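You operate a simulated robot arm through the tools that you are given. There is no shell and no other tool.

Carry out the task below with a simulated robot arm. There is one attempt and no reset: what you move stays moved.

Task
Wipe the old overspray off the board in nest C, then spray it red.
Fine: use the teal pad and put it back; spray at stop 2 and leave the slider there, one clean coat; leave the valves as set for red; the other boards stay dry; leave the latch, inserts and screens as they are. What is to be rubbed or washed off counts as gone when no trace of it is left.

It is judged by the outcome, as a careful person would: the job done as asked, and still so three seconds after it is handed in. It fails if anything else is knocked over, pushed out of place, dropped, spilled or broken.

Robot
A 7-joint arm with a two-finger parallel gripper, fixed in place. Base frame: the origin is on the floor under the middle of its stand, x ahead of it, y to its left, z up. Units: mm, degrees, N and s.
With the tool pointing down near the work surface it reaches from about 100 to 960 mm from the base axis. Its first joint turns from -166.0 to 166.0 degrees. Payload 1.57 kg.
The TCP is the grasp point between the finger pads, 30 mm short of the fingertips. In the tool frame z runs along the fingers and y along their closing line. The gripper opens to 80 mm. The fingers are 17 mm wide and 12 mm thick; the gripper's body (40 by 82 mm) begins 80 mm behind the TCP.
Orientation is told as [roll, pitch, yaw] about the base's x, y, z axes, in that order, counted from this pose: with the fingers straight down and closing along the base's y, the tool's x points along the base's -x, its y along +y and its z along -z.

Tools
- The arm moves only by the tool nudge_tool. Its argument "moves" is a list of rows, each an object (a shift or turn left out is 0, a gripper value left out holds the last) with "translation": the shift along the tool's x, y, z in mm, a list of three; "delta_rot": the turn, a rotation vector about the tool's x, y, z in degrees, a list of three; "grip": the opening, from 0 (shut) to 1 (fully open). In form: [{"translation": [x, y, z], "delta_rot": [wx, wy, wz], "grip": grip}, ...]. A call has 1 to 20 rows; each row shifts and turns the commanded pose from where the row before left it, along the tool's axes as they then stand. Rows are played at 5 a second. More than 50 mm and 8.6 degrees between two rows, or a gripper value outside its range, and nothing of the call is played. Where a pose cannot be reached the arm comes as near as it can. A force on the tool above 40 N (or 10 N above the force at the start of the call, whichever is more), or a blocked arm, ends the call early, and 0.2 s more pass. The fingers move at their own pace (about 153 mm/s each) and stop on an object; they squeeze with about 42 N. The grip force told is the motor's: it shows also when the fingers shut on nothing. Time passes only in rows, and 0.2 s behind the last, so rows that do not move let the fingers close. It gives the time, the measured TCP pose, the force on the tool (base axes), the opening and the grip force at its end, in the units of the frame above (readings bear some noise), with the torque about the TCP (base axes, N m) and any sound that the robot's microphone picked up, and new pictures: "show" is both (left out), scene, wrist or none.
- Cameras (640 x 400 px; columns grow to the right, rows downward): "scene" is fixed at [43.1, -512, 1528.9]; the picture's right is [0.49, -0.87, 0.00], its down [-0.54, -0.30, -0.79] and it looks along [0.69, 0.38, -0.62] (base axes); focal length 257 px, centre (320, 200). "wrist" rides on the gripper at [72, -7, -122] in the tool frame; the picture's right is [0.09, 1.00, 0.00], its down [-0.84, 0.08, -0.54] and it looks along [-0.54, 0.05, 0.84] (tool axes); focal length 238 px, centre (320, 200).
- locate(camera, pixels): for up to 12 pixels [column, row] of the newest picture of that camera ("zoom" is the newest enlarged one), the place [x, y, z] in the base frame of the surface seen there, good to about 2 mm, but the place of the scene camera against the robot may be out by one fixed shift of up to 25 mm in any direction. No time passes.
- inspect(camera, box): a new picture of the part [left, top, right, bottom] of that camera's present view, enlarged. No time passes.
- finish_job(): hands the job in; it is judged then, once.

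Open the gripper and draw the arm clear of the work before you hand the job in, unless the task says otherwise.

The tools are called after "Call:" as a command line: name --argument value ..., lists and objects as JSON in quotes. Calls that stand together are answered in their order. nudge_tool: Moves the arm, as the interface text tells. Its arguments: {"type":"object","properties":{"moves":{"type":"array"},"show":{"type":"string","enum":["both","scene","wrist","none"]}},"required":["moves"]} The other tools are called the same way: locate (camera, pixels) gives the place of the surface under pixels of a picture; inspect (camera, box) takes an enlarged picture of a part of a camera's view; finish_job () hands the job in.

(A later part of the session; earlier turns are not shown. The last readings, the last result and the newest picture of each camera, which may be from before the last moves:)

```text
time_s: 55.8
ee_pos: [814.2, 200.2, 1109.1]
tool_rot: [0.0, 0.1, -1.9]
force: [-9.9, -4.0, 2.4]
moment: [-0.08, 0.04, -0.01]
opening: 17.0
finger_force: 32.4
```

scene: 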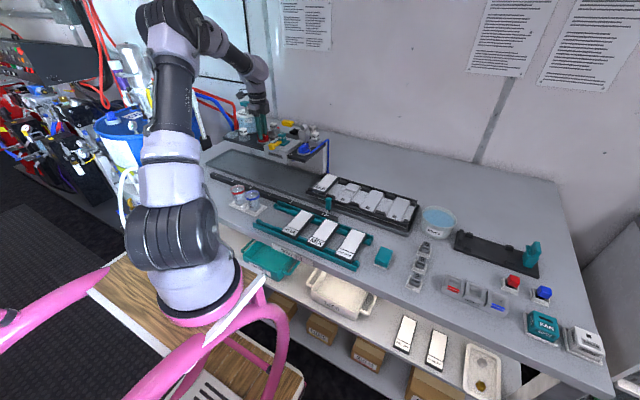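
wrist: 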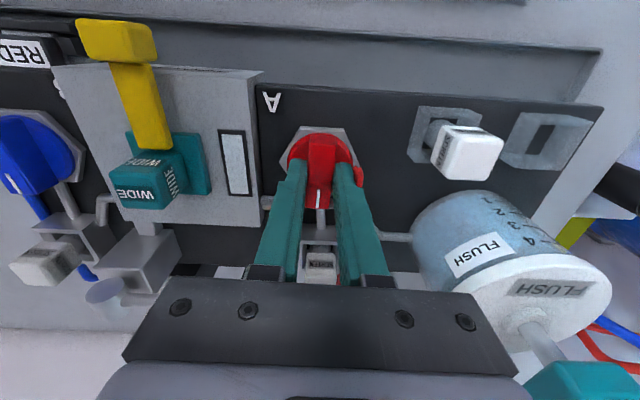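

It's at −1.9°; I turn the last 2–3° onto its stop, then release and rise.

Call:
nudge_tool --moves '[{"delta_rot": [0, 0, -3]}, {"translation": [0, 0, 0]}, {"delta_rot": [0, 0, 1]}, {"grip": 0.55}, {"grip": 0.55}, {"translation": [0, 0, -20]}, {"translation": [0, 0, -40]}, {"translation": [0, 0, -40]}, {"translation": [0, 0, 0]}]' --show "wrist"

Call:
inspect --camera "wrist" --box '[260, 130, 380, 230]'

```text
time_s: 57.8
ee_pos: [815.0, 200.4, 1210.5]
tool_rot: [0.0, 0.1, 0.1]
force: [-1.0, 0.4, -1.1]
moment: [-0.06, 0.04, 0.01]
opening: 44.1
finger_force: 0.1
```

wrist: 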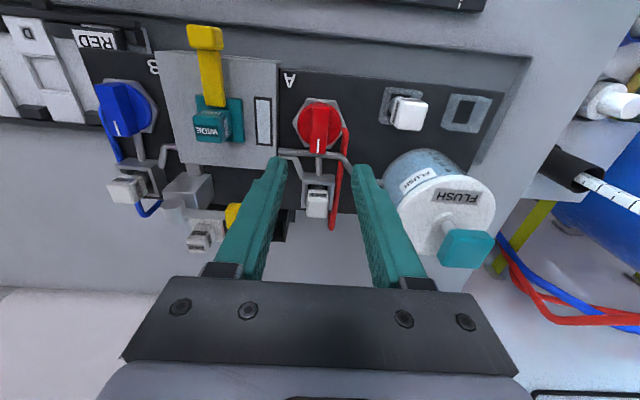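

```text
4.00 times, centred on (320, 180) of wrist
```

zoom: 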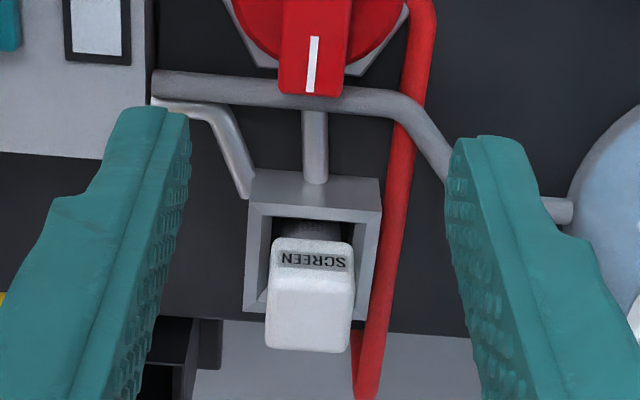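

A is back in its in-line position. Now I go over to valve B and measure its knob.

Call:
nudge_tool --moves '[{"translation": [18, -39, -8], "grip": 0.8}, {"translation": [18, -39, -8]}, {"translation": [18, -39, -8]}, {"translation": [18, -39, -5]}, {"translation": [18, -39, -5]}, {"translation": [0, 0, 0]}]' --show "both"

Call:
inspect --camera "wrist" --box '[260, 150, 380, 250]'

```text
time_s: 59.2
ee_pos: [725.9, 4.3, 1245.1]
tool_rot: [0.0, 0.1, 0.0]
force: [-0.2, 0.1, -0.2]
moment: [0.04, 0.02, -0.01]
opening: 64.1
finger_force: 0.1
```

scene: 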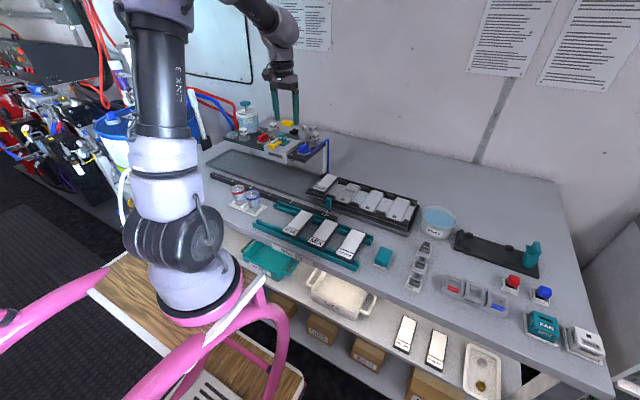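
wrist: 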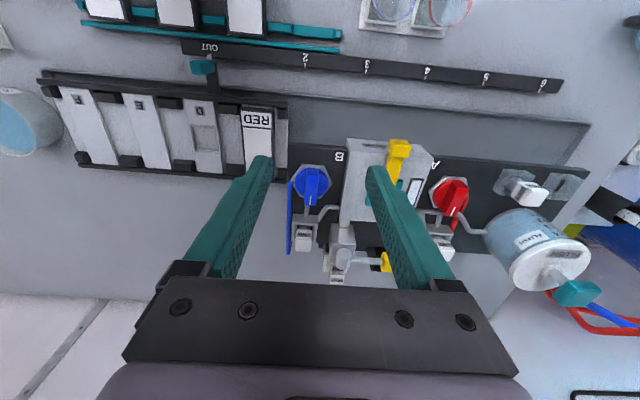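

```text
4.00 times, centred on (320, 200) of wrist
```

zoom: 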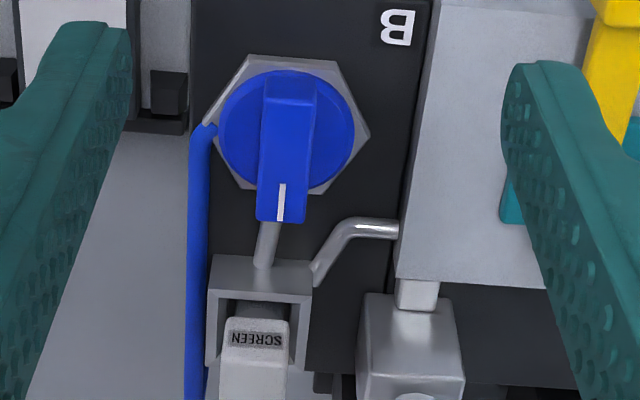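

Knob B is at wrist (311,187), its mark also pointing to the rear. I locate its edges and hex corners.

Call:
locate --camera "wrist" --pixels '[[293, 182], [331, 183], [314, 166.5], [306.5, 190], [317, 190], [310.5, 203], [312, 178], [297, 186], [327, 186], [293, 210], [330, 205], [303, 225]]'

```text
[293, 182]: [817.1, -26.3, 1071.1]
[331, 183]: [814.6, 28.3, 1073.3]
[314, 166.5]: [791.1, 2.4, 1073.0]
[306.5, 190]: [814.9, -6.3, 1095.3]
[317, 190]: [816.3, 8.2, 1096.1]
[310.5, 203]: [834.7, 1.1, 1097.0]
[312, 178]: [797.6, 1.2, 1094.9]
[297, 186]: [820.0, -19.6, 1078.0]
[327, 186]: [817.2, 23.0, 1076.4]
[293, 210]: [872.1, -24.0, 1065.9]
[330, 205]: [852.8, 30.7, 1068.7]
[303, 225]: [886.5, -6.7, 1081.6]
```

B's axis is at about (816,1). I go above it and down to just above grasp height.

Call:
nudge_tool --moves '[{"translation": [-30, -1.3, 10], "grip": 0.55}, {"translation": [-30, -1.3, 10]}, {"translation": [-30, -1.3, 10]}, {"translation": [0, 0, 30]}, {"translation": [0, 0, 30]}, {"translation": [0, 0, 25]}, {"translation": [0, 0, 12]}, {"translation": [0, 0, 0]}]' --show "both"

Call:
inspect --camera "wrist" --box '[240, 80, 400, 220]'

Call:
inspect --camera "scene" --box '[255, 85, 345, 165]'

```text
time_s: 61.0
ee_pos: [816.1, 1.3, 1116.3]
tool_rot: [0.0, 0.1, -0.1]
force: [-0.3, -0.6, 0.8]
moment: [0.01, -0.04, 0.0]
opening: 44.0
finger_force: 0.1
```

scene: 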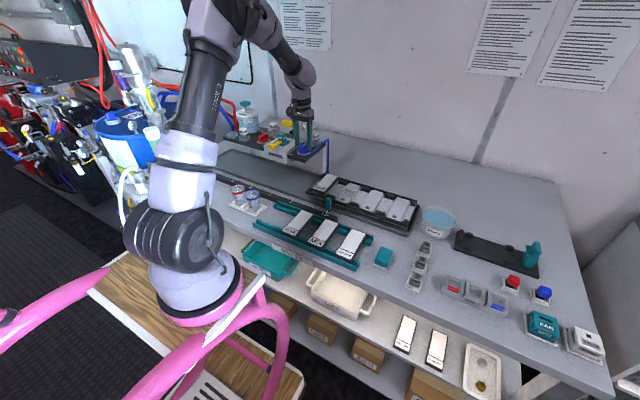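
wrist: 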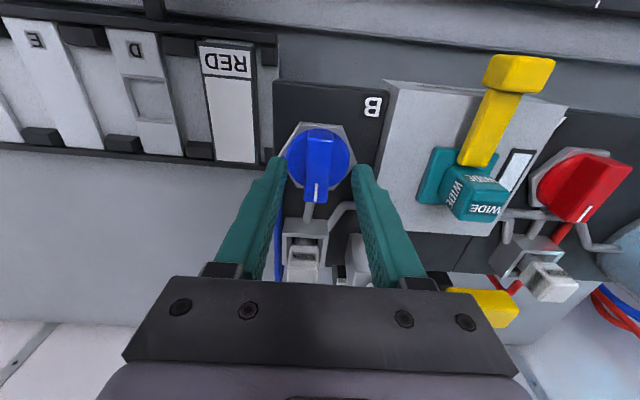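

```text
2.86 times, centred on (320, 150) of wrist
```

zoom: 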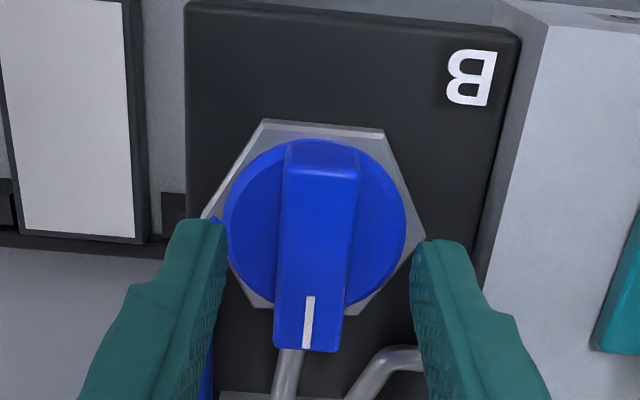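

```text
5.00 times, centred on (300, 125) of scene
```

zoom: 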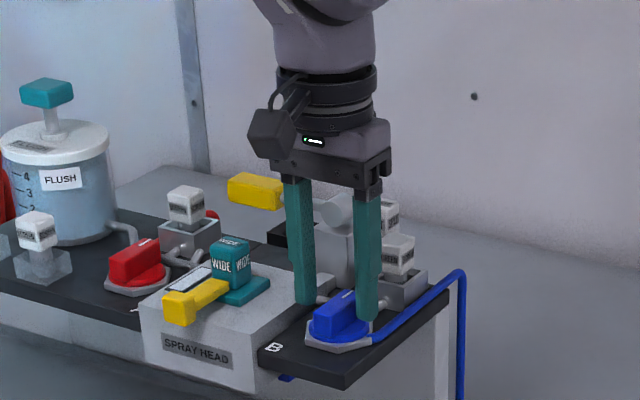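

Aligned on B. I lower 7 mm, grip, and probe clockwise by 8°.

Call:
nudge_tool --moves '[{"translation": [0, 0, 4]}, {"translation": [0, 0, 3]}, {"grip": 0.0}, {"grip": 0.0}, {"grip": 0.0}, {"translation": [0, 0, 0]}]' --show "none"

Call:
nudge_tool --moves '[{"delta_rot": [0, 0, 4]}, {"delta_rot": [0, 0, 4]}, {"translation": [0, 0, 0]}]' --show "wrist"

```text
time_s: 62.4
ee_pos: [814.3, -0.3, 1110.8]
tool_rot: [0.0, -0.1, 0.0]
force: [0.4, -10.4, 0.7]
moment: [-0.23, 0.0, -0.03]
opening: 17.3
finger_force: 31.9
```

```text
time_s: 63.2
ee_pos: [815.3, -0.1, 1109.9]
tool_rot: [0.0, 0.1, -8.0]
force: [-2.9, -13.4, -6.8]
moment: [-0.4, -0.87, -0.03]
opening: 17.0
finger_force: 32.2
```

wrist: 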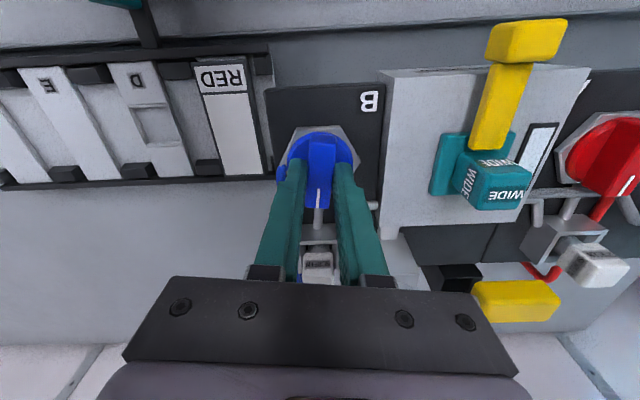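

B also turns only clockwise from in-line, which fits "clockwise closes" for both — so both stood open and blue has to be shut. I keep turning B clockwise toward its 90° stop.

Call:
nudge_tool --moves '[{"translation": [0, -0.6, 0]}, {"delta_rot": [0, 0, 8]}, {"delta_rot": [0, 0, 8]}, {"delta_rot": [0, 0, 8]}, {"delta_rot": [0, 0, 8]}, {"delta_rot": [0, 0, 8]}, {"delta_rot": [0, 0, 8]}, {"delta_rot": [0, 0, 8]}, {"delta_rot": [0, 0, 8]}, {"translation": [0, 0, 0]}]' --show "both"

Call:
inspect --camera "scene" --box '[255, 85, 345, 165]'

```text
time_s: 65.4
ee_pos: [814.8, 1.2, 1109.7]
tool_rot: [-0.1, 0.0, -72.0]
force: [-3.9, -14.0, -13.5]
moment: [-0.34, 0.02, 0.04]
opening: 17.0
finger_force: 32.2
```

scene: 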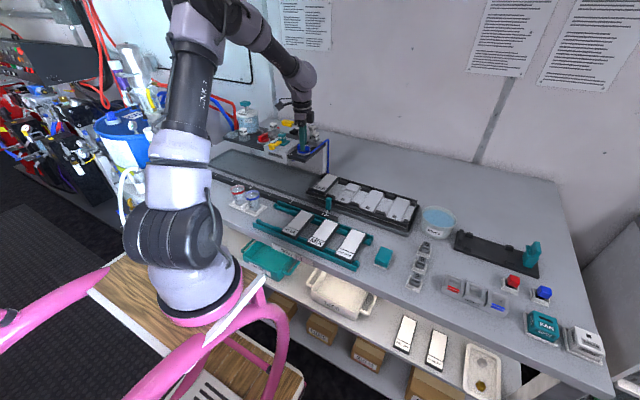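
wrist: 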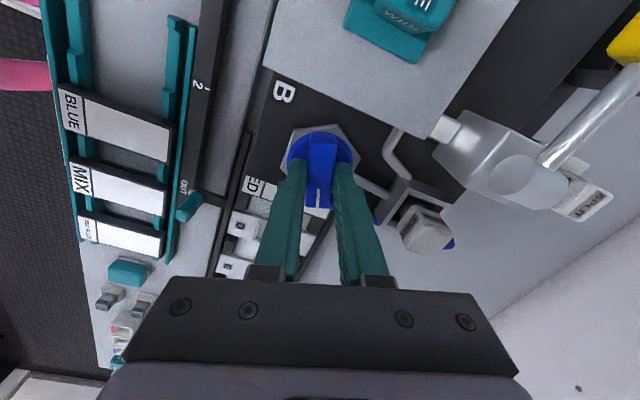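

```text
5.00 times, centred on (300, 125) of scene
```

zoom: 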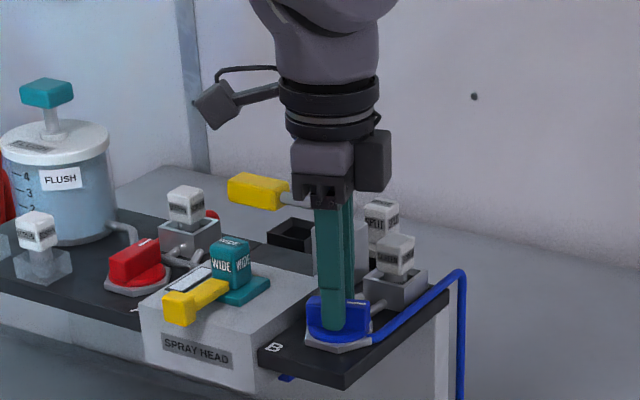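

B is at 72°. I turn the rest to the 90° stop (pressing ~2° into it), back off the strain, then release and rise.

Call:
nudge_tool --moves '[{"delta_rot": [0, 0, 8]}, {"delta_rot": [0, 0, 8]}, {"delta_rot": [0, 0, 4]}, {"translation": [0, 0, 0]}]' --show "none"

Call:
nudge_tool --moves '[{"delta_rot": [0, 0, -2]}, {"grip": 0.55}, {"grip": 0.55}, {"translation": [0, 0, -20]}, {"translation": [0, 0, -40]}, {"translation": [0, 0, -40]}, {"translation": [0, 0, 0]}]' --show "both"

Call:
inspect --camera "scene" --box '[255, 85, 345, 165]'

```text
time_s: 66.4
ee_pos: [814.8, -0.1, 1109.6]
tool_rot: [-0.1, 0.0, -92.0]
force: [-7.1, -12.6, -15.9]
moment: [-0.77, -0.12, 0.67]
opening: 17.4
finger_force: 31.9
```

```text
time_s: 68.0
ee_pos: [815.0, 0.7, 1209.0]
tool_rot: [0.0, 0.0, -90.0]
force: [-0.4, 0.0, -0.4]
moment: [-0.02, -0.03, -0.01]
opening: 44.1
finger_force: 0.1
```

scene: 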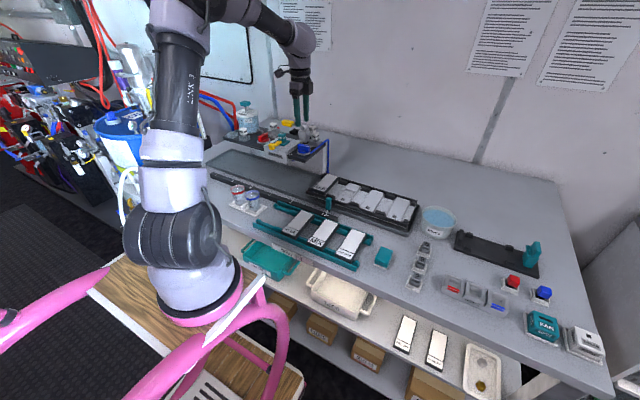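
wrist: 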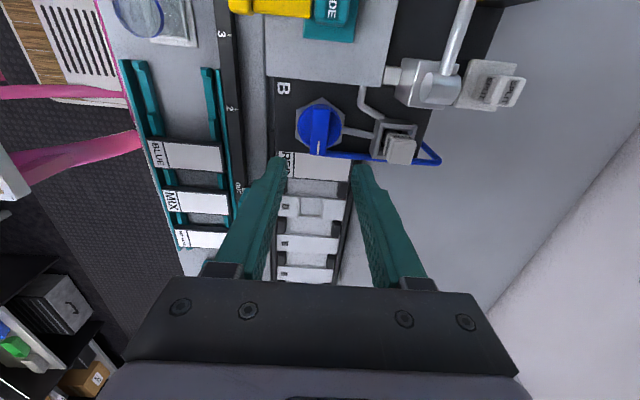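

```text
5.00 times, centred on (300, 125) of scene
```

zoom: 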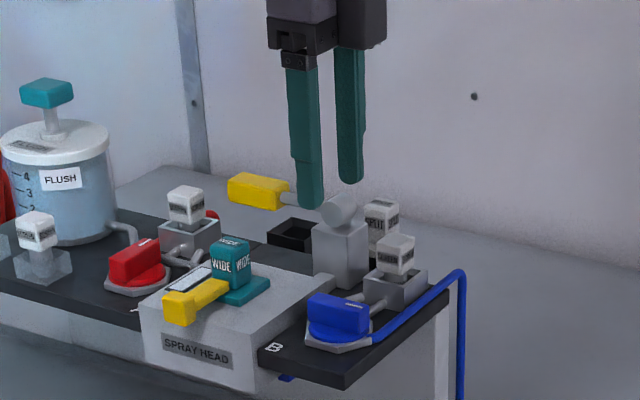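

B now stands crosswise (mark toward −y). I check the small blue piece under the head and the sight glass again for any change, and view the platform from here.

Call:
inspect --camera "scene" --box '[284, 154, 304, 167]'

Call:
inspect --camera "scene" --box '[252, 125, 320, 160]'

Call:
inspect --camera "wrist" --box '[270, 60, 450, 180]'

```text
16.00 times, centred on (294, 160) of scene
```

zoom: 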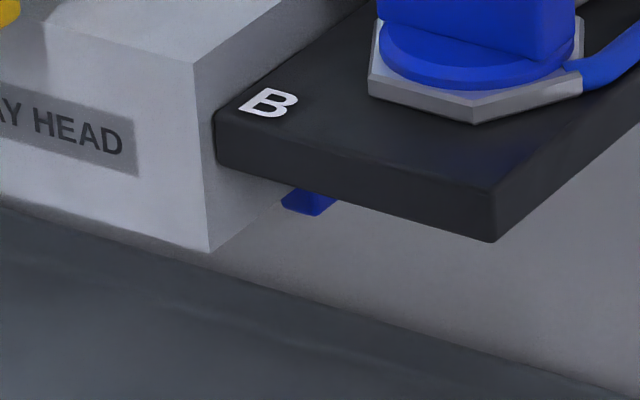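

```text
9.41 times, centred on (286, 142) of scene
```

zoom: 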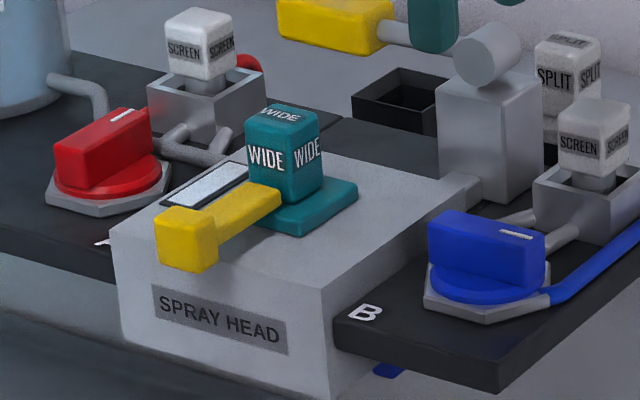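

```text
3.33 times, centred on (360, 120) of wrist
```

zoom: 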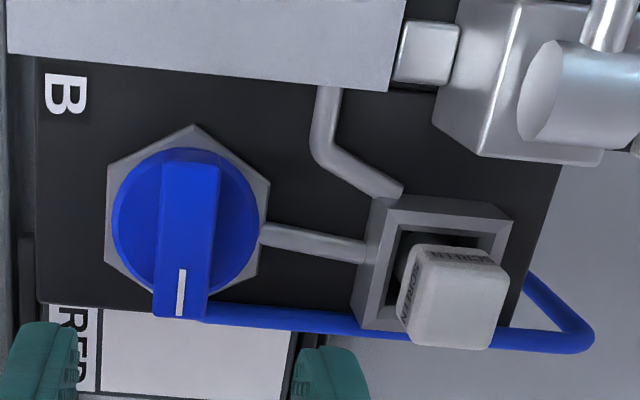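

To be sure which way is "shut" without painting anything, I'll close A as well (crosswise) and try the lever with the slider OUT: if nothing comes, crosswise = shut. I unwind the wrist and go back over A.

Call:
nudge_tool --moves '[{"delta_rot": [0, 0, -8.18]}, {"delta_rot": [0, 0, -8.18]}, {"delta_rot": [0, 0, -8.18]}, {"delta_rot": [0, 0, -8.18]}, {"delta_rot": [0, 0, -8.18]}, {"delta_rot": [0, 0, -8.18]}, {"delta_rot": [0, 0, -8.18]}, {"delta_rot": [0, 0, -8.18]}, {"delta_rot": [0, 0, -8.18]}, {"delta_rot": [0, 0, -8.18]}, {"delta_rot": [0, 0, -8.2]}, {"translation": [0, 49.9, 0]}, {"translation": [0, 49.9, 0]}, {"translation": [0, 49.9, 0]}, {"translation": [0, 49.9, 0]}, {"translation": [0, 0, 31]}, {"translation": [0, 0, 31]}, {"translation": [0, 0, 31]}, {"translation": [0, 0, 0]}]' --show "wrist"

Call:
inspect --camera "wrist" --box '[260, 80, 400, 220]'

```text
time_s: 72.0
ee_pos: [815.5, 199.6, 1117.1]
tool_rot: [0.0, 0.0, 0.1]
force: [0.3, -0.5, 0.5]
moment: [0.0, -0.03, 0.0]
opening: 43.9
finger_force: 0.0
```

wrist: 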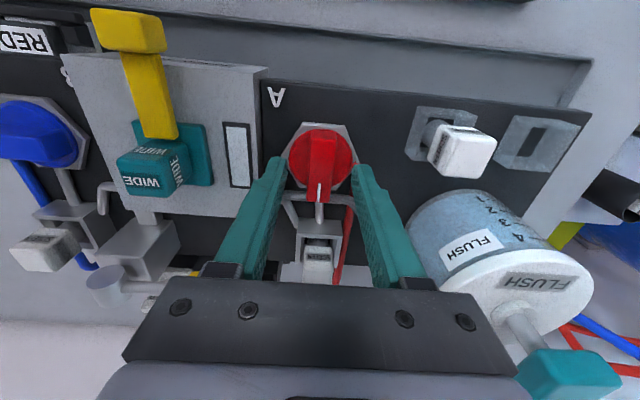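

```text
2.86 times, centred on (330, 150) of wrist
```

zoom: 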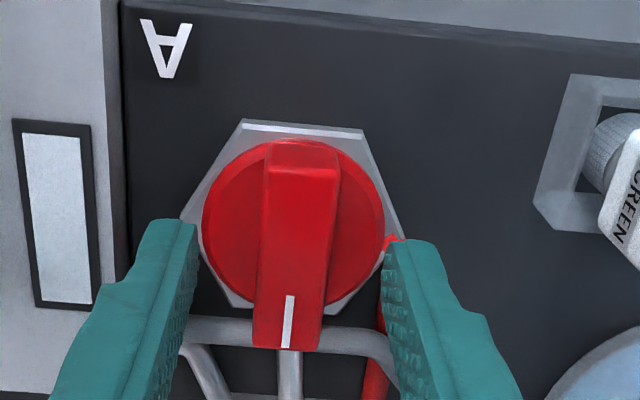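

Aligned on A. I lower, grip, and turn it clockwise to its crosswise stop, then release and rise.

Call:
nudge_tool --moves '[{"translation": [0, 0, 4]}, {"translation": [0, 0, 3]}, {"grip": 0.0}, {"grip": 0.0}, {"grip": 0.0}, {"delta_rot": [0, 0, 8]}, {"delta_rot": [0, 0, 8]}, {"delta_rot": [0, 0, 8]}, {"delta_rot": [0, 0, 8]}, {"delta_rot": [0, 0, 8]}, {"delta_rot": [0, 0, 8]}, {"delta_rot": [0, 0, 8]}, {"delta_rot": [0, 0, 8]}, {"delta_rot": [0, 0, 8]}, {"delta_rot": [0, 0, 8]}, {"delta_rot": [0, 0, 8]}, {"delta_rot": [0, 0, 4]}, {"translation": [0, 0, 0]}]' --show "wrist"

```text
time_s: 75.8
ee_pos: [815.2, 200.8, 1110.9]
tool_rot: [0.0, 0.0, -92.1]
force: [-5.0, -7.0, -3.2]
moment: [-0.75, 0.02, 0.7]
opening: 17.5
finger_force: 32.3
```

wrist: 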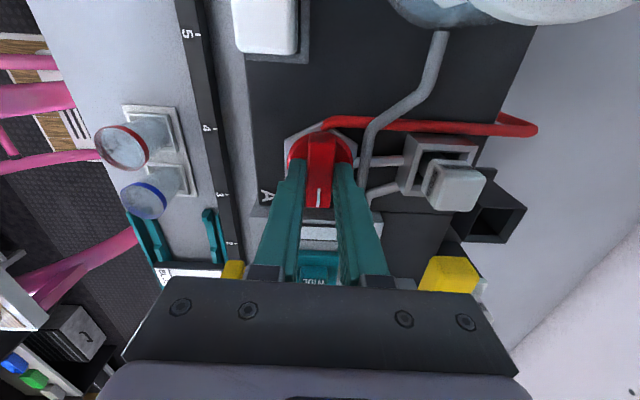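

A is at its crosswise stop too. I back off 2°, release, rise, unwind the wrist, and then view the lever.

Call:
nudge_tool --moves '[{"delta_rot": [0, 0, -2]}, {"grip": 0.55}, {"grip": 0.55}, {"translation": [0, 0, -20]}, {"translation": [0, 0, -40]}, {"translation": [0, 0, -45]}, {"delta_rot": [0, 0, -8.18]}, {"delta_rot": [0, 0, -8.18]}, {"delta_rot": [0, 0, -8.18]}, {"delta_rot": [0, 0, -8.18]}, {"delta_rot": [0, 0, -8.18]}, {"delta_rot": [0, 0, -8.18]}, {"delta_rot": [0, 0, -8.18]}, {"delta_rot": [0, 0, -8.18]}, {"delta_rot": [0, 0, -8.18]}, {"delta_rot": [0, 0, -8.18]}, {"delta_rot": [0, 0, -8.2]}, {"translation": [0, 0, 0]}]' --show "none"

Call:
nudge_tool --moves '[{"translation": [13, -31, -20]}, {"translation": [13, -31, -20]}, {"translation": [0, 0, -20]}, {"translation": [0, 0, 0]}]' --show "both"

Call:
inspect --camera "wrist" --box '[240, 160, 400, 280]'

Call:
inspect --camera "scene" --box '[270, 110, 330, 150]'

```text
time_s: 79.6
ee_pos: [814.4, 200.8, 1215.7]
tool_rot: [0.0, 0.0, 0.1]
force: [0.2, -0.3, 0.4]
moment: [-0.02, 0.0, 0.02]
opening: 44.0
finger_force: 0.1
```

```text
time_s: 80.6
ee_pos: [790.0, 137.6, 1274.3]
tool_rot: [0.0, 0.0, 0.1]
force: [0.5, 1.0, 0.5]
moment: [0.04, 0.03, 0.0]
opening: 44.3
finger_force: 0.1
```

scene: 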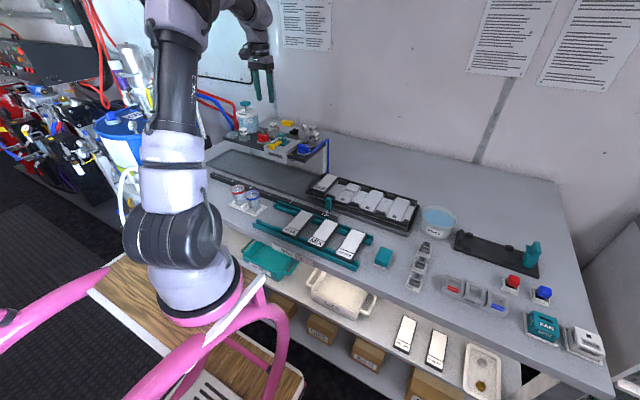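
wrist: 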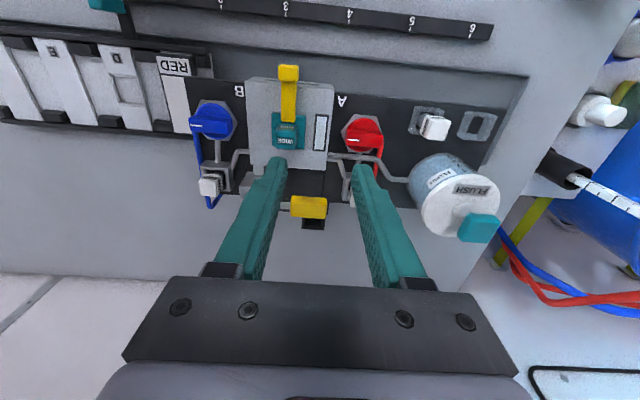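

```text
3.33 times, centred on (320, 220) of wrist
```

zoom: 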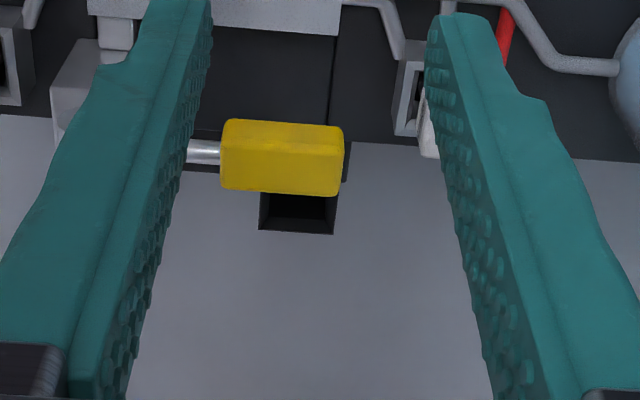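

```text
10.00 times, centred on (300, 130) of scene
```

zoom: 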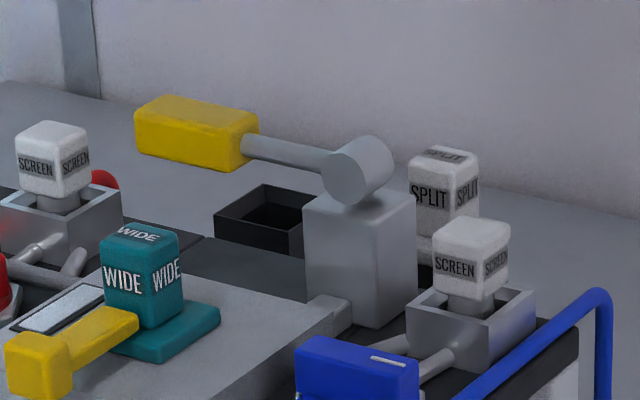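

The handle is visible at wrist (308,207); the black socket behind the platform is an insert holder. I locate the handle's faces, socket and drum.

Call:
locate --camera "wrist" --pixels '[[308, 207], [293, 206], [324, 208], [308, 199], [308, 215], [325, 216], [292, 214], [314, 226], [284, 206], [310, 202], [322, 197], [300, 240]]'

Call:
locate --camera "scene" --pixels '[[282, 122], [288, 125], [291, 124], [299, 125], [305, 127], [295, 132], [301, 131], [285, 121], [304, 137]]'

```text
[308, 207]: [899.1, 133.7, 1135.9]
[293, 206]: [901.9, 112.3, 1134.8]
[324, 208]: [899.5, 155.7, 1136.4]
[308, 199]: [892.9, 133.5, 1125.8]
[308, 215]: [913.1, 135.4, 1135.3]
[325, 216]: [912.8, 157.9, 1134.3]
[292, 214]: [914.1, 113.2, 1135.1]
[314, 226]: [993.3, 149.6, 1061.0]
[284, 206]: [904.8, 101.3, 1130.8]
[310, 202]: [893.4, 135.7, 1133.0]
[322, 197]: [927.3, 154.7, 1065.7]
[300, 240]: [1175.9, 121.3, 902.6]
```

```text
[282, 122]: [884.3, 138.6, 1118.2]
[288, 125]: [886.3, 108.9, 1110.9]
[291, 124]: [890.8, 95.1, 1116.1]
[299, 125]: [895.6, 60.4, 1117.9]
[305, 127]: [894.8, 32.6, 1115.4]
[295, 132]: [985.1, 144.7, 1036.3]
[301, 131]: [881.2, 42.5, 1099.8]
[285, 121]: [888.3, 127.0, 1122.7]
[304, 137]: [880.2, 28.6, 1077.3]
```

Handle: x≈893–915, y≈111–160, top z≈1136; pivot drum near (903,55,1129) with its axis along x, so it should press down. I close the fingers and go above the handle.

Call:
nudge_tool --moves '[{"translation": [-38.2, 2.2, 20], "grip": 0.0}, {"translation": [-38.2, 2.2, 20]}, {"translation": [-38.1, 2.3, 20]}, {"translation": [0, 0, 30]}, {"translation": [0, 0, 12]}, {"translation": [0, 0, 0]}]' --show "both"

Call:
inspect --camera "scene" --box '[255, 85, 345, 165]'

```text
time_s: 82.0
ee_pos: [904.0, 144.8, 1173.2]
tool_rot: [-0.1, -0.1, 0.0]
force: [-0.2, -0.3, 0.4]
moment: [-0.03, -0.02, -0.01]
opening: 0.0
finger_force: 21.1
```

scene: 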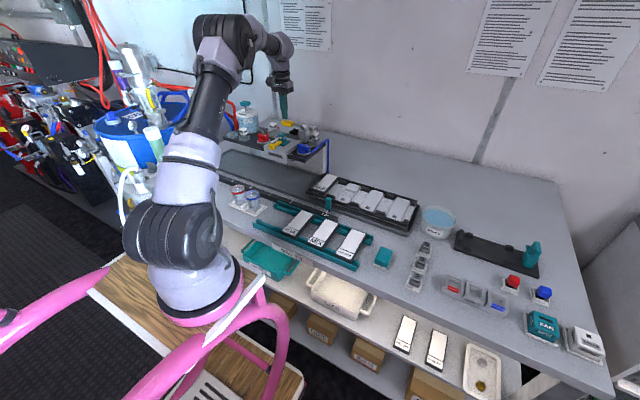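
wrist: 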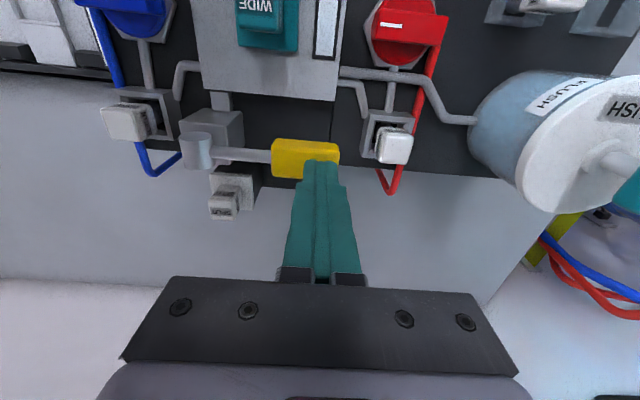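

```text
5.00 times, centred on (300, 125) of scene
```

zoom: 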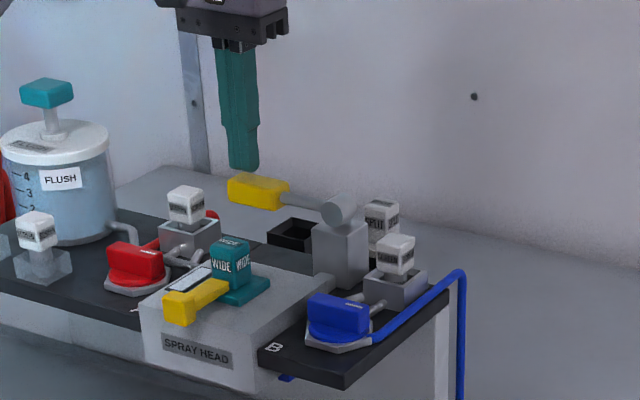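

The closed fingertips are right above the handle's outer half. I press down gently a few mm to see whether it yields.

Call:
nudge_tool --moves '[{"translation": [0, 0, 4]}, {"translation": [0, 0, 3]}, {"translation": [0, 0, 2]}, {"translation": [0, 0, 2]}, {"translation": [0, 0, 0]}]' --show "none"

```text
time_s: 83.2
ee_pos: [903.8, 145.2, 1161.7]
tool_rot: [0.0, 0.0, 0.0]
force: [-0.5, 0.9, 1.2]
moment: [0.03, 0.01, -0.01]
opening: 0.0
finger_force: 21.4
```

It yields with ~1 N. I press further in steps and watch force/sound.

Call:
nudge_tool --moves '[{"translation": [0, 0, 6]}, {"translation": [0, 0, 6]}, {"translation": [0, 0, 0]}]' --show "scene"

Call:
inspect --camera "scene" --box '[225, 95, 325, 185]'

```text
time_s: 84.0
ee_pos: [904.1, 146.5, 1150.7]
tool_rot: [0.1, 0.0, 0.0]
force: [0.8, 1.3, 0.8]
moment: [0.02, -0.01, 0.0]
opening: 0.1
finger_force: 21.2
```

scene: 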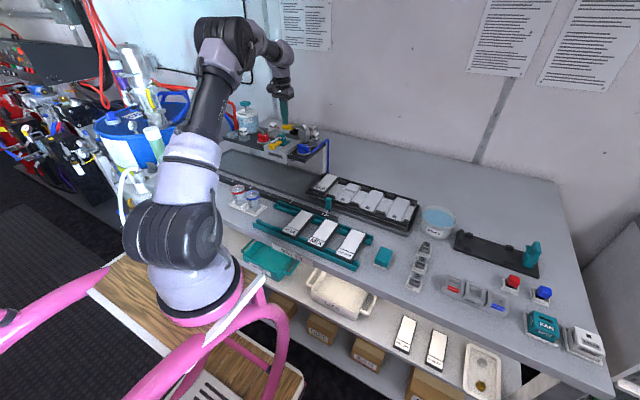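

```text
4.44 times, centred on (275, 140) of scene
```

zoom: 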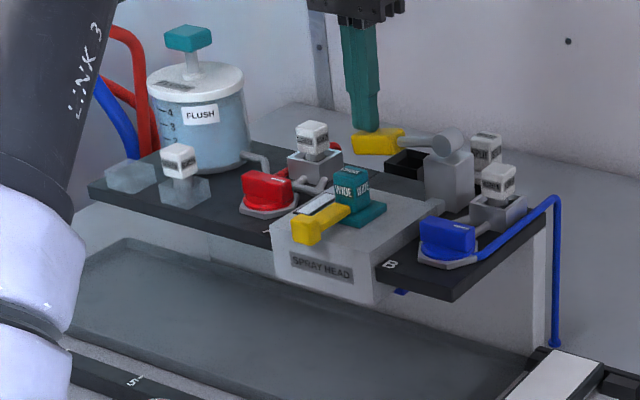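

The lever is going down smoothly, no spray yet. I press on further.

Call:
nudge_tool --moves '[{"translation": [0, 0, 6]}, {"translation": [0, 0, 6]}, {"translation": [0, 0, 0]}]' --show "scene"

Call:
inspect --camera "scene" --box '[225, 95, 325, 185]'

```text
time_s: 84.8
ee_pos: [905.3, 145.2, 1138.6]
tool_rot: [0.0, -0.1, 0.1]
force: [1.2, -1.9, 2.5]
moment: [-0.09, -0.02, 0.02]
opening: 0.0
finger_force: 21.3
```

scene: 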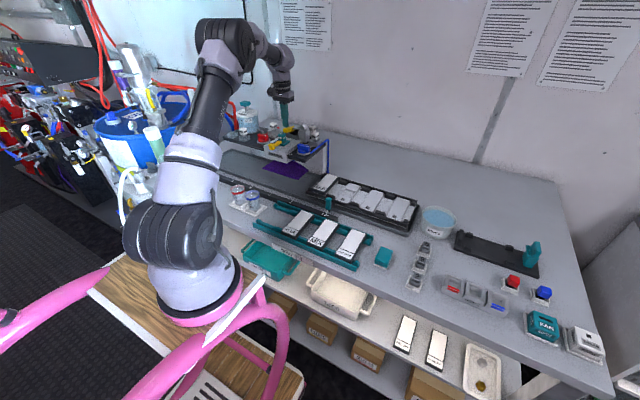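

```text
4.44 times, centred on (275, 140) of scene
```

zoom: 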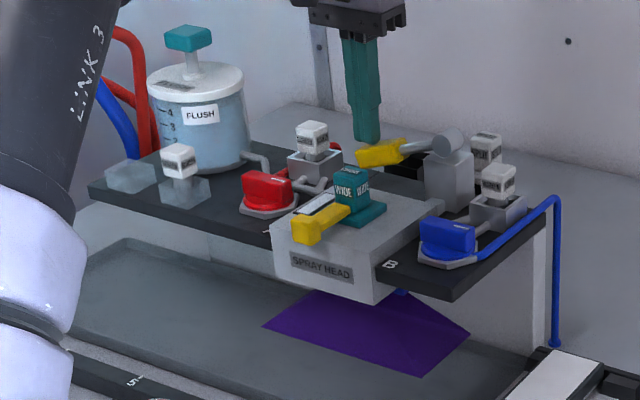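

Purple spray came out into the empty tray: so crosswise = open for both valves. I release the lever right away.

Call:
nudge_tool --moves '[{"translation": [0, 0, -30]}, {"translation": [0, 0, -35]}, {"translation": [0, 0, -30]}, {"translation": [0, 0, 0]}]' --show "both"

Call:
inspect --camera "scene" --box '[225, 95, 345, 205]'

Call:
inspect --camera "scene" --box '[262, 128, 290, 146]'

```text
time_s: 85.8
ee_pos: [902.8, 145.8, 1234.3]
tool_rot: [0.0, -0.1, 0.0]
force: [0.4, 0.6, -0.6]
moment: [0.0, 0.01, -0.01]
opening: 0.0
finger_force: 21.9
```

scene: 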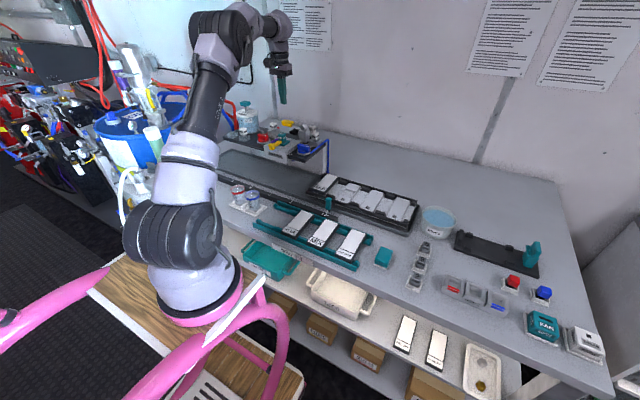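
wrist: 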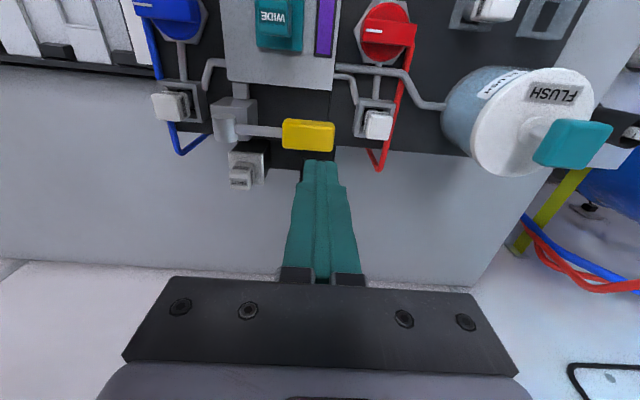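

```text
3.64 times, centred on (285, 150) of scene
```

zoom: 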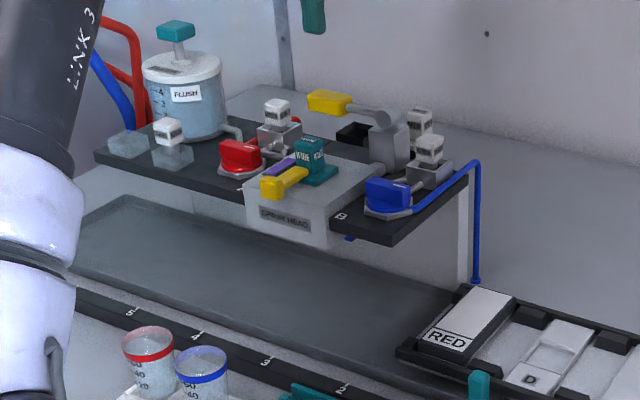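

```text
16.00 times, centred on (276, 137) of scene
```

zoom: 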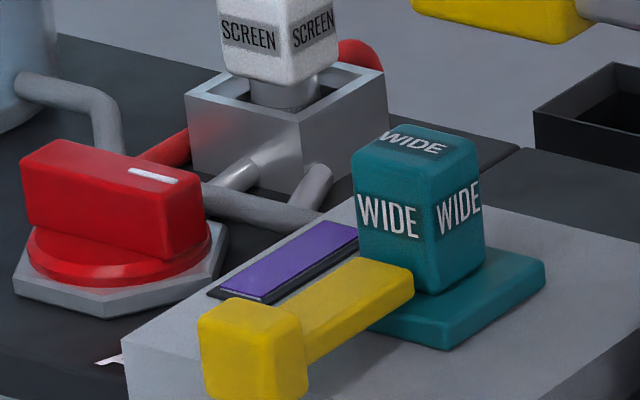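

The purple was only the spray fan; the tray looks clean and the lever sprang back, but the sight glass now shows purple, so the head needs flushing. I check the fan's footprint on the tray floor (scene pixels of its corners) to know what stop 2 covers.

Call:
locate --camera "scene" --pixels '[[262, 168], [273, 161], [308, 170], [298.6, 179.5], [280, 170], [320, 182]]'

Call:
locate --camera "wrist" --pixels '[[575, 140], [560, 120], [590, 155], [520, 120], [500, 150], [545, 95], [600, 130], [550, 160]]'

Call:
inspect --camera "wrist" --box '[440, 60, 640, 190]'

```text
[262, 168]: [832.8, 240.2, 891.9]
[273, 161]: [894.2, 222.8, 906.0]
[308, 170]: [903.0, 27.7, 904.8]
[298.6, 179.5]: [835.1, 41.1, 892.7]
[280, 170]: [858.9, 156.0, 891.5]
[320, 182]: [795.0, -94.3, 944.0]
```

```text
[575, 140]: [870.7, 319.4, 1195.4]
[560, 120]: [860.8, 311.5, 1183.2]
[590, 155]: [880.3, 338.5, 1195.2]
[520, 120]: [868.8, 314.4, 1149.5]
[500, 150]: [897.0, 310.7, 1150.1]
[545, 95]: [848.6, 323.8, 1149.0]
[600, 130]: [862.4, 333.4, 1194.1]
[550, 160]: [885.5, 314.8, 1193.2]
```

```text
3.08 times, centred on (540, 125) of wrist
```

zoom: 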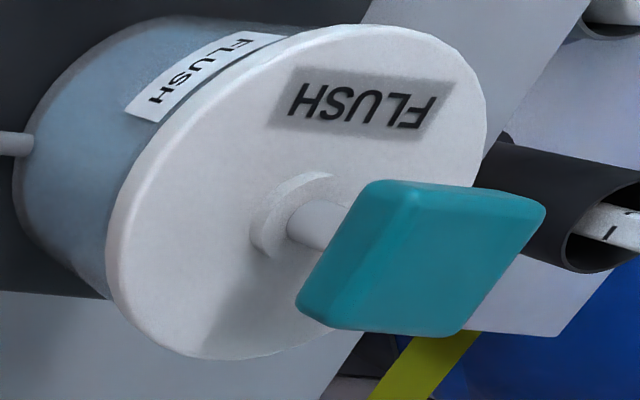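

Fan footprint at board height is about y≈15–205, i.e. two nest positions; at stop 2 only nest C is in it. Plan: close both valves (back in-line), flush, open A only. I go to B with the wrist turned as when I released it.

Call:
nudge_tool --moves '[{"translation": [22.1, -36.15, 4], "grip": 0.55}, {"translation": [22.1, -36.15, 4]}, {"translation": [22.1, -36.15, 5]}, {"translation": [22.2, -36.15, 5]}, {"delta_rot": [0, 0, 8.18]}, {"delta_rot": [0, 0, 8.18]}, {"delta_rot": [0, 0, 8.18]}, {"delta_rot": [0, 0, 8.18]}, {"delta_rot": [0, 0, 8.18]}, {"delta_rot": [0, 0, 8.18]}, {"delta_rot": [0, 0, 8.18]}, {"delta_rot": [0, 0, 8.18]}, {"delta_rot": [0, 0, 8.18]}, {"delta_rot": [0, 0, 8.18]}, {"delta_rot": [0, 0, 8.2]}, {"translation": [0, 0, 45]}, {"translation": [0, 0, 40]}, {"translation": [0, 0, 0]}]' --show "both"

Call:
inspect --camera "wrist" --box '[260, 80, 400, 220]'

```text
time_s: 89.6
ee_pos: [815.1, 0.3, 1129.4]
tool_rot: [0.0, 0.0, -90.0]
force: [-0.3, -0.5, 0.1]
moment: [-0.07, -0.06, -0.01]
opening: 44.2
finger_force: 0.0
```

scene: 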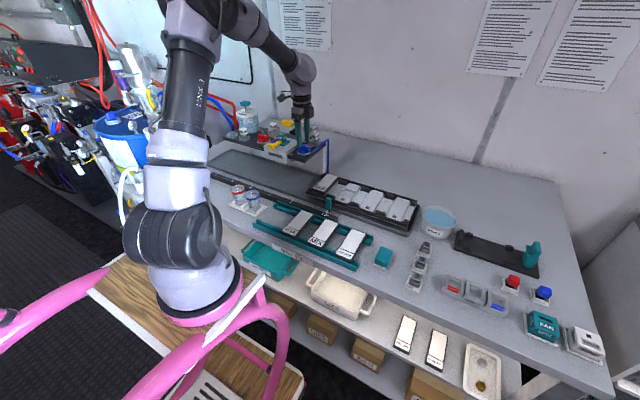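
wrist: 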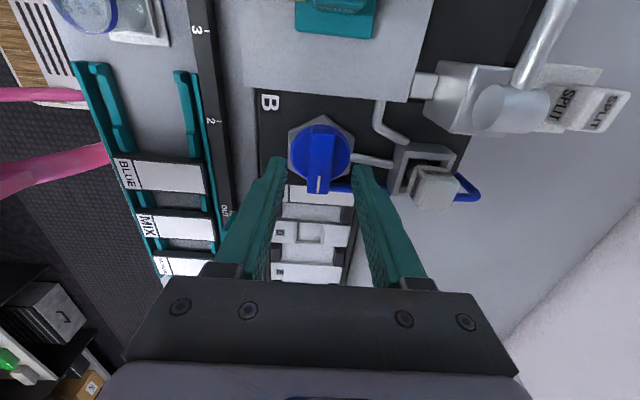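

```text
2.86 times, centred on (330, 150) of wrist
```

zoom: 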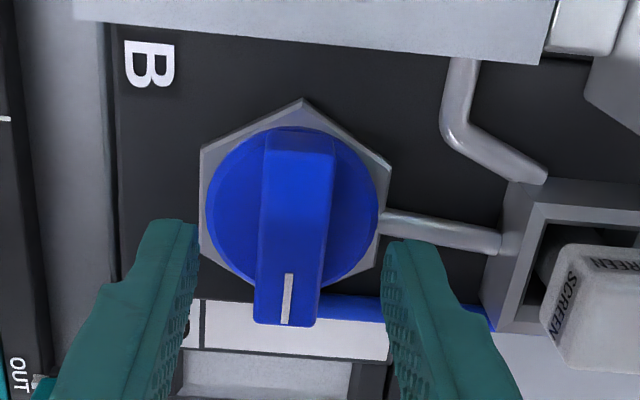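

B is centred. I lower, grip, and turn it back counter-clockwise to the in-line (shut) stop.

Call:
nudge_tool --moves '[{"translation": [0, 0, 13]}, {"translation": [0, 0, 7]}, {"grip": 0.0}, {"grip": 0.0}, {"grip": 0.0}, {"delta_rot": [0, 0, -8]}, {"delta_rot": [0, 0, -8]}, {"delta_rot": [0, 0, -8]}, {"delta_rot": [0, 0, -8]}, {"delta_rot": [0, 0, -8]}, {"delta_rot": [0, 0, -8]}, {"delta_rot": [0, 0, -8]}, {"delta_rot": [0, 0, -8]}, {"delta_rot": [0, 0, -8]}, {"delta_rot": [0, 0, -8]}, {"delta_rot": [0, 0, -8]}, {"delta_rot": [0, 0, -4]}, {"translation": [0, 0, 0]}]' --show "wrist"

```text
time_s: 93.4
ee_pos: [814.0, -1.0, 1110.9]
tool_rot: [-0.1, 0.0, 2.0]
force: [-10.5, -3.0, -7.7]
moment: [-0.08, 0.77, -0.67]
opening: 17.5
finger_force: 32.0
```

wrist: 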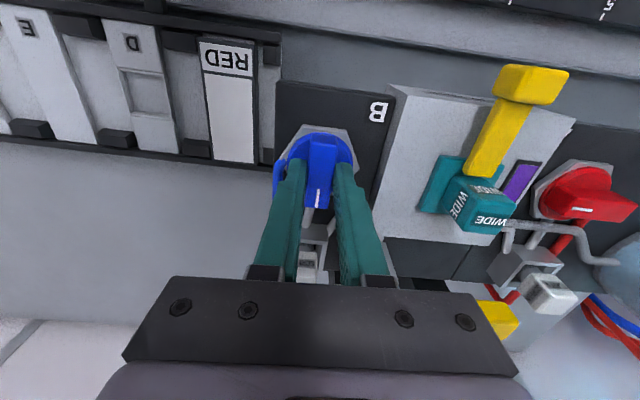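

B is back at its shut stop. I release, rise and move over to A.

Call:
nudge_tool --moves '[{"delta_rot": [0, 0, 2]}, {"grip": 0.55}, {"grip": 0.55}, {"translation": [0, 0, -20]}, {"translation": [0, 0, -40]}, {"translation": [0, 0, -45]}, {"translation": [0, 49.97, 0]}, {"translation": [0, 49.97, 0]}, {"translation": [0, 49.97, 0]}, {"translation": [0, 49.97, 0]}, {"translation": [0, 0, 0]}]' --show "wrist"

Call:
nudge_tool --moves '[{"delta_rot": [0, 0, 8.18]}, {"delta_rot": [0, 0, 8.18]}, {"delta_rot": [0, 0, 8.18]}, {"delta_rot": [0, 0, 8.18]}, {"delta_rot": [0, 0, 8.18]}, {"delta_rot": [0, 0, 8.18]}, {"delta_rot": [0, 0, 8.18]}, {"delta_rot": [0, 0, 8.18]}, {"delta_rot": [0, 0, 8.18]}, {"delta_rot": [0, 0, 8.18]}, {"delta_rot": [0, 0, 8.2]}, {"translation": [0, 0, 45]}, {"translation": [0, 0, 40]}, {"translation": [0, 0, 0]}]' --show "both"

Call:
inspect --camera "wrist" --box '[260, 80, 400, 220]'

```text
time_s: 95.8
ee_pos: [814.2, 203.4, 1215.9]
tool_rot: [0.0, 0.0, 0.0]
force: [0.7, 0.2, -0.3]
moment: [0.01, 0.01, -0.02]
opening: 44.1
finger_force: 0.1
```

wrist: 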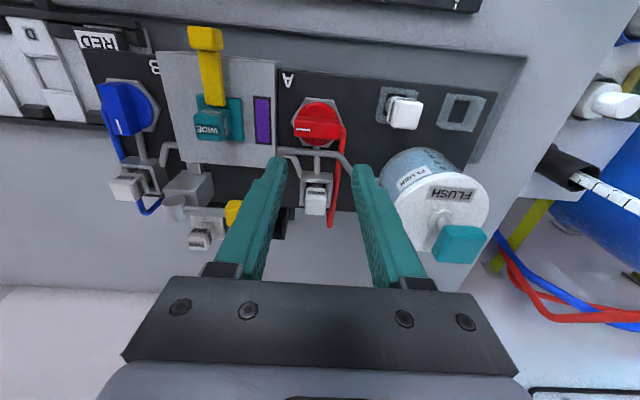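

```text
time_s: 98.8
ee_pos: [813.5, 200.4, 1129.3]
tool_rot: [0.0, 0.0, -90.0]
force: [-0.4, 0.0, 0.6]
moment: [0.01, 0.0, -0.01]
opening: 44.1
finger_force: 0.1
```

scene: 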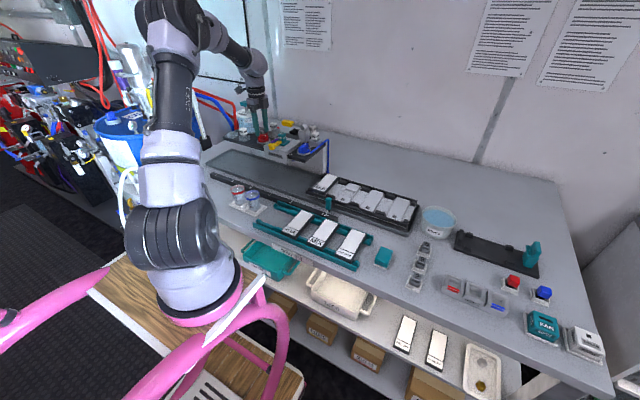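
wrist: 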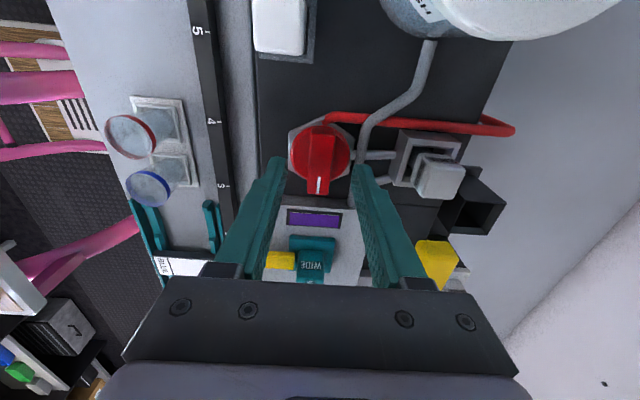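

```text
2.86 times, centred on (330, 150) of wrist
```

zoom: 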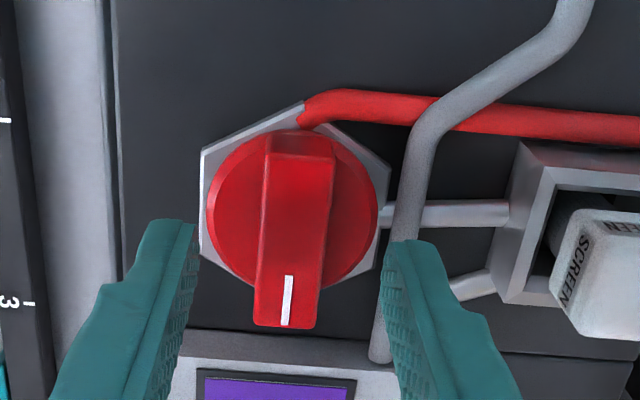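

The grey flush pipe passes close to the right finger. I check its height before lowering.

Call:
locate --camera "wrist" --pixels '[[360, 155], [357, 170], [362, 145], [375, 153], [353, 165], [419, 232], [437, 262], [430, 55]]'

```text
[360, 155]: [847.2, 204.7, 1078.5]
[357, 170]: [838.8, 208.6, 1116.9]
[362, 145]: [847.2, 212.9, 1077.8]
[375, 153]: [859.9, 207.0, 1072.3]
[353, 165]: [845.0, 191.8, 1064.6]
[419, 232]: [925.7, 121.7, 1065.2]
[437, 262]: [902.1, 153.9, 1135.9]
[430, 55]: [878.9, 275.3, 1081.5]
```

Pipe top is z≈1078.5; with fingertips at ~1082 there's clearance. I narrow the opening to 34 mm, lower to 1112, grip, and turn A back to its shut (in-line) stop.

Call:
nudge_tool --moves '[{"grip": 0.42}, {"translation": [0, 0, 12]}, {"translation": [0, 0, 6.5]}, {"grip": 0.0}, {"grip": 0.0}, {"grip": 0.0}, {"delta_rot": [0, 0, -8]}, {"delta_rot": [0, 0, -8]}, {"delta_rot": [0, 0, -8]}, {"delta_rot": [0, 0, -8]}, {"delta_rot": [0, 0, -8]}, {"delta_rot": [0, 0, -8]}, {"delta_rot": [0, 0, -8]}, {"delta_rot": [0, 0, -8]}, {"delta_rot": [0, 0, -8]}, {"delta_rot": [0, 0, -8]}, {"delta_rot": [0, 0, -8]}, {"delta_rot": [0, 0, -4]}, {"translation": [0, 0, 0]}]' --show "wrist"

```text
time_s: 102.8
ee_pos: [814.5, 199.1, 1111.9]
tool_rot: [0.0, 0.0, 2.0]
force: [-13.6, -7.9, -14.3]
moment: [-0.16, 0.57, -0.62]
opening: 17.7
finger_force: 32.6
```

wrist: 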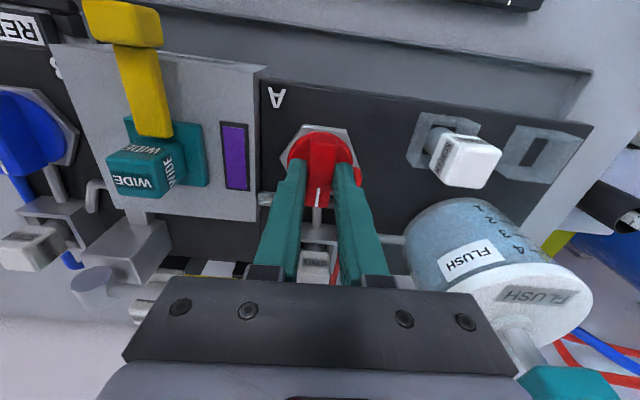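

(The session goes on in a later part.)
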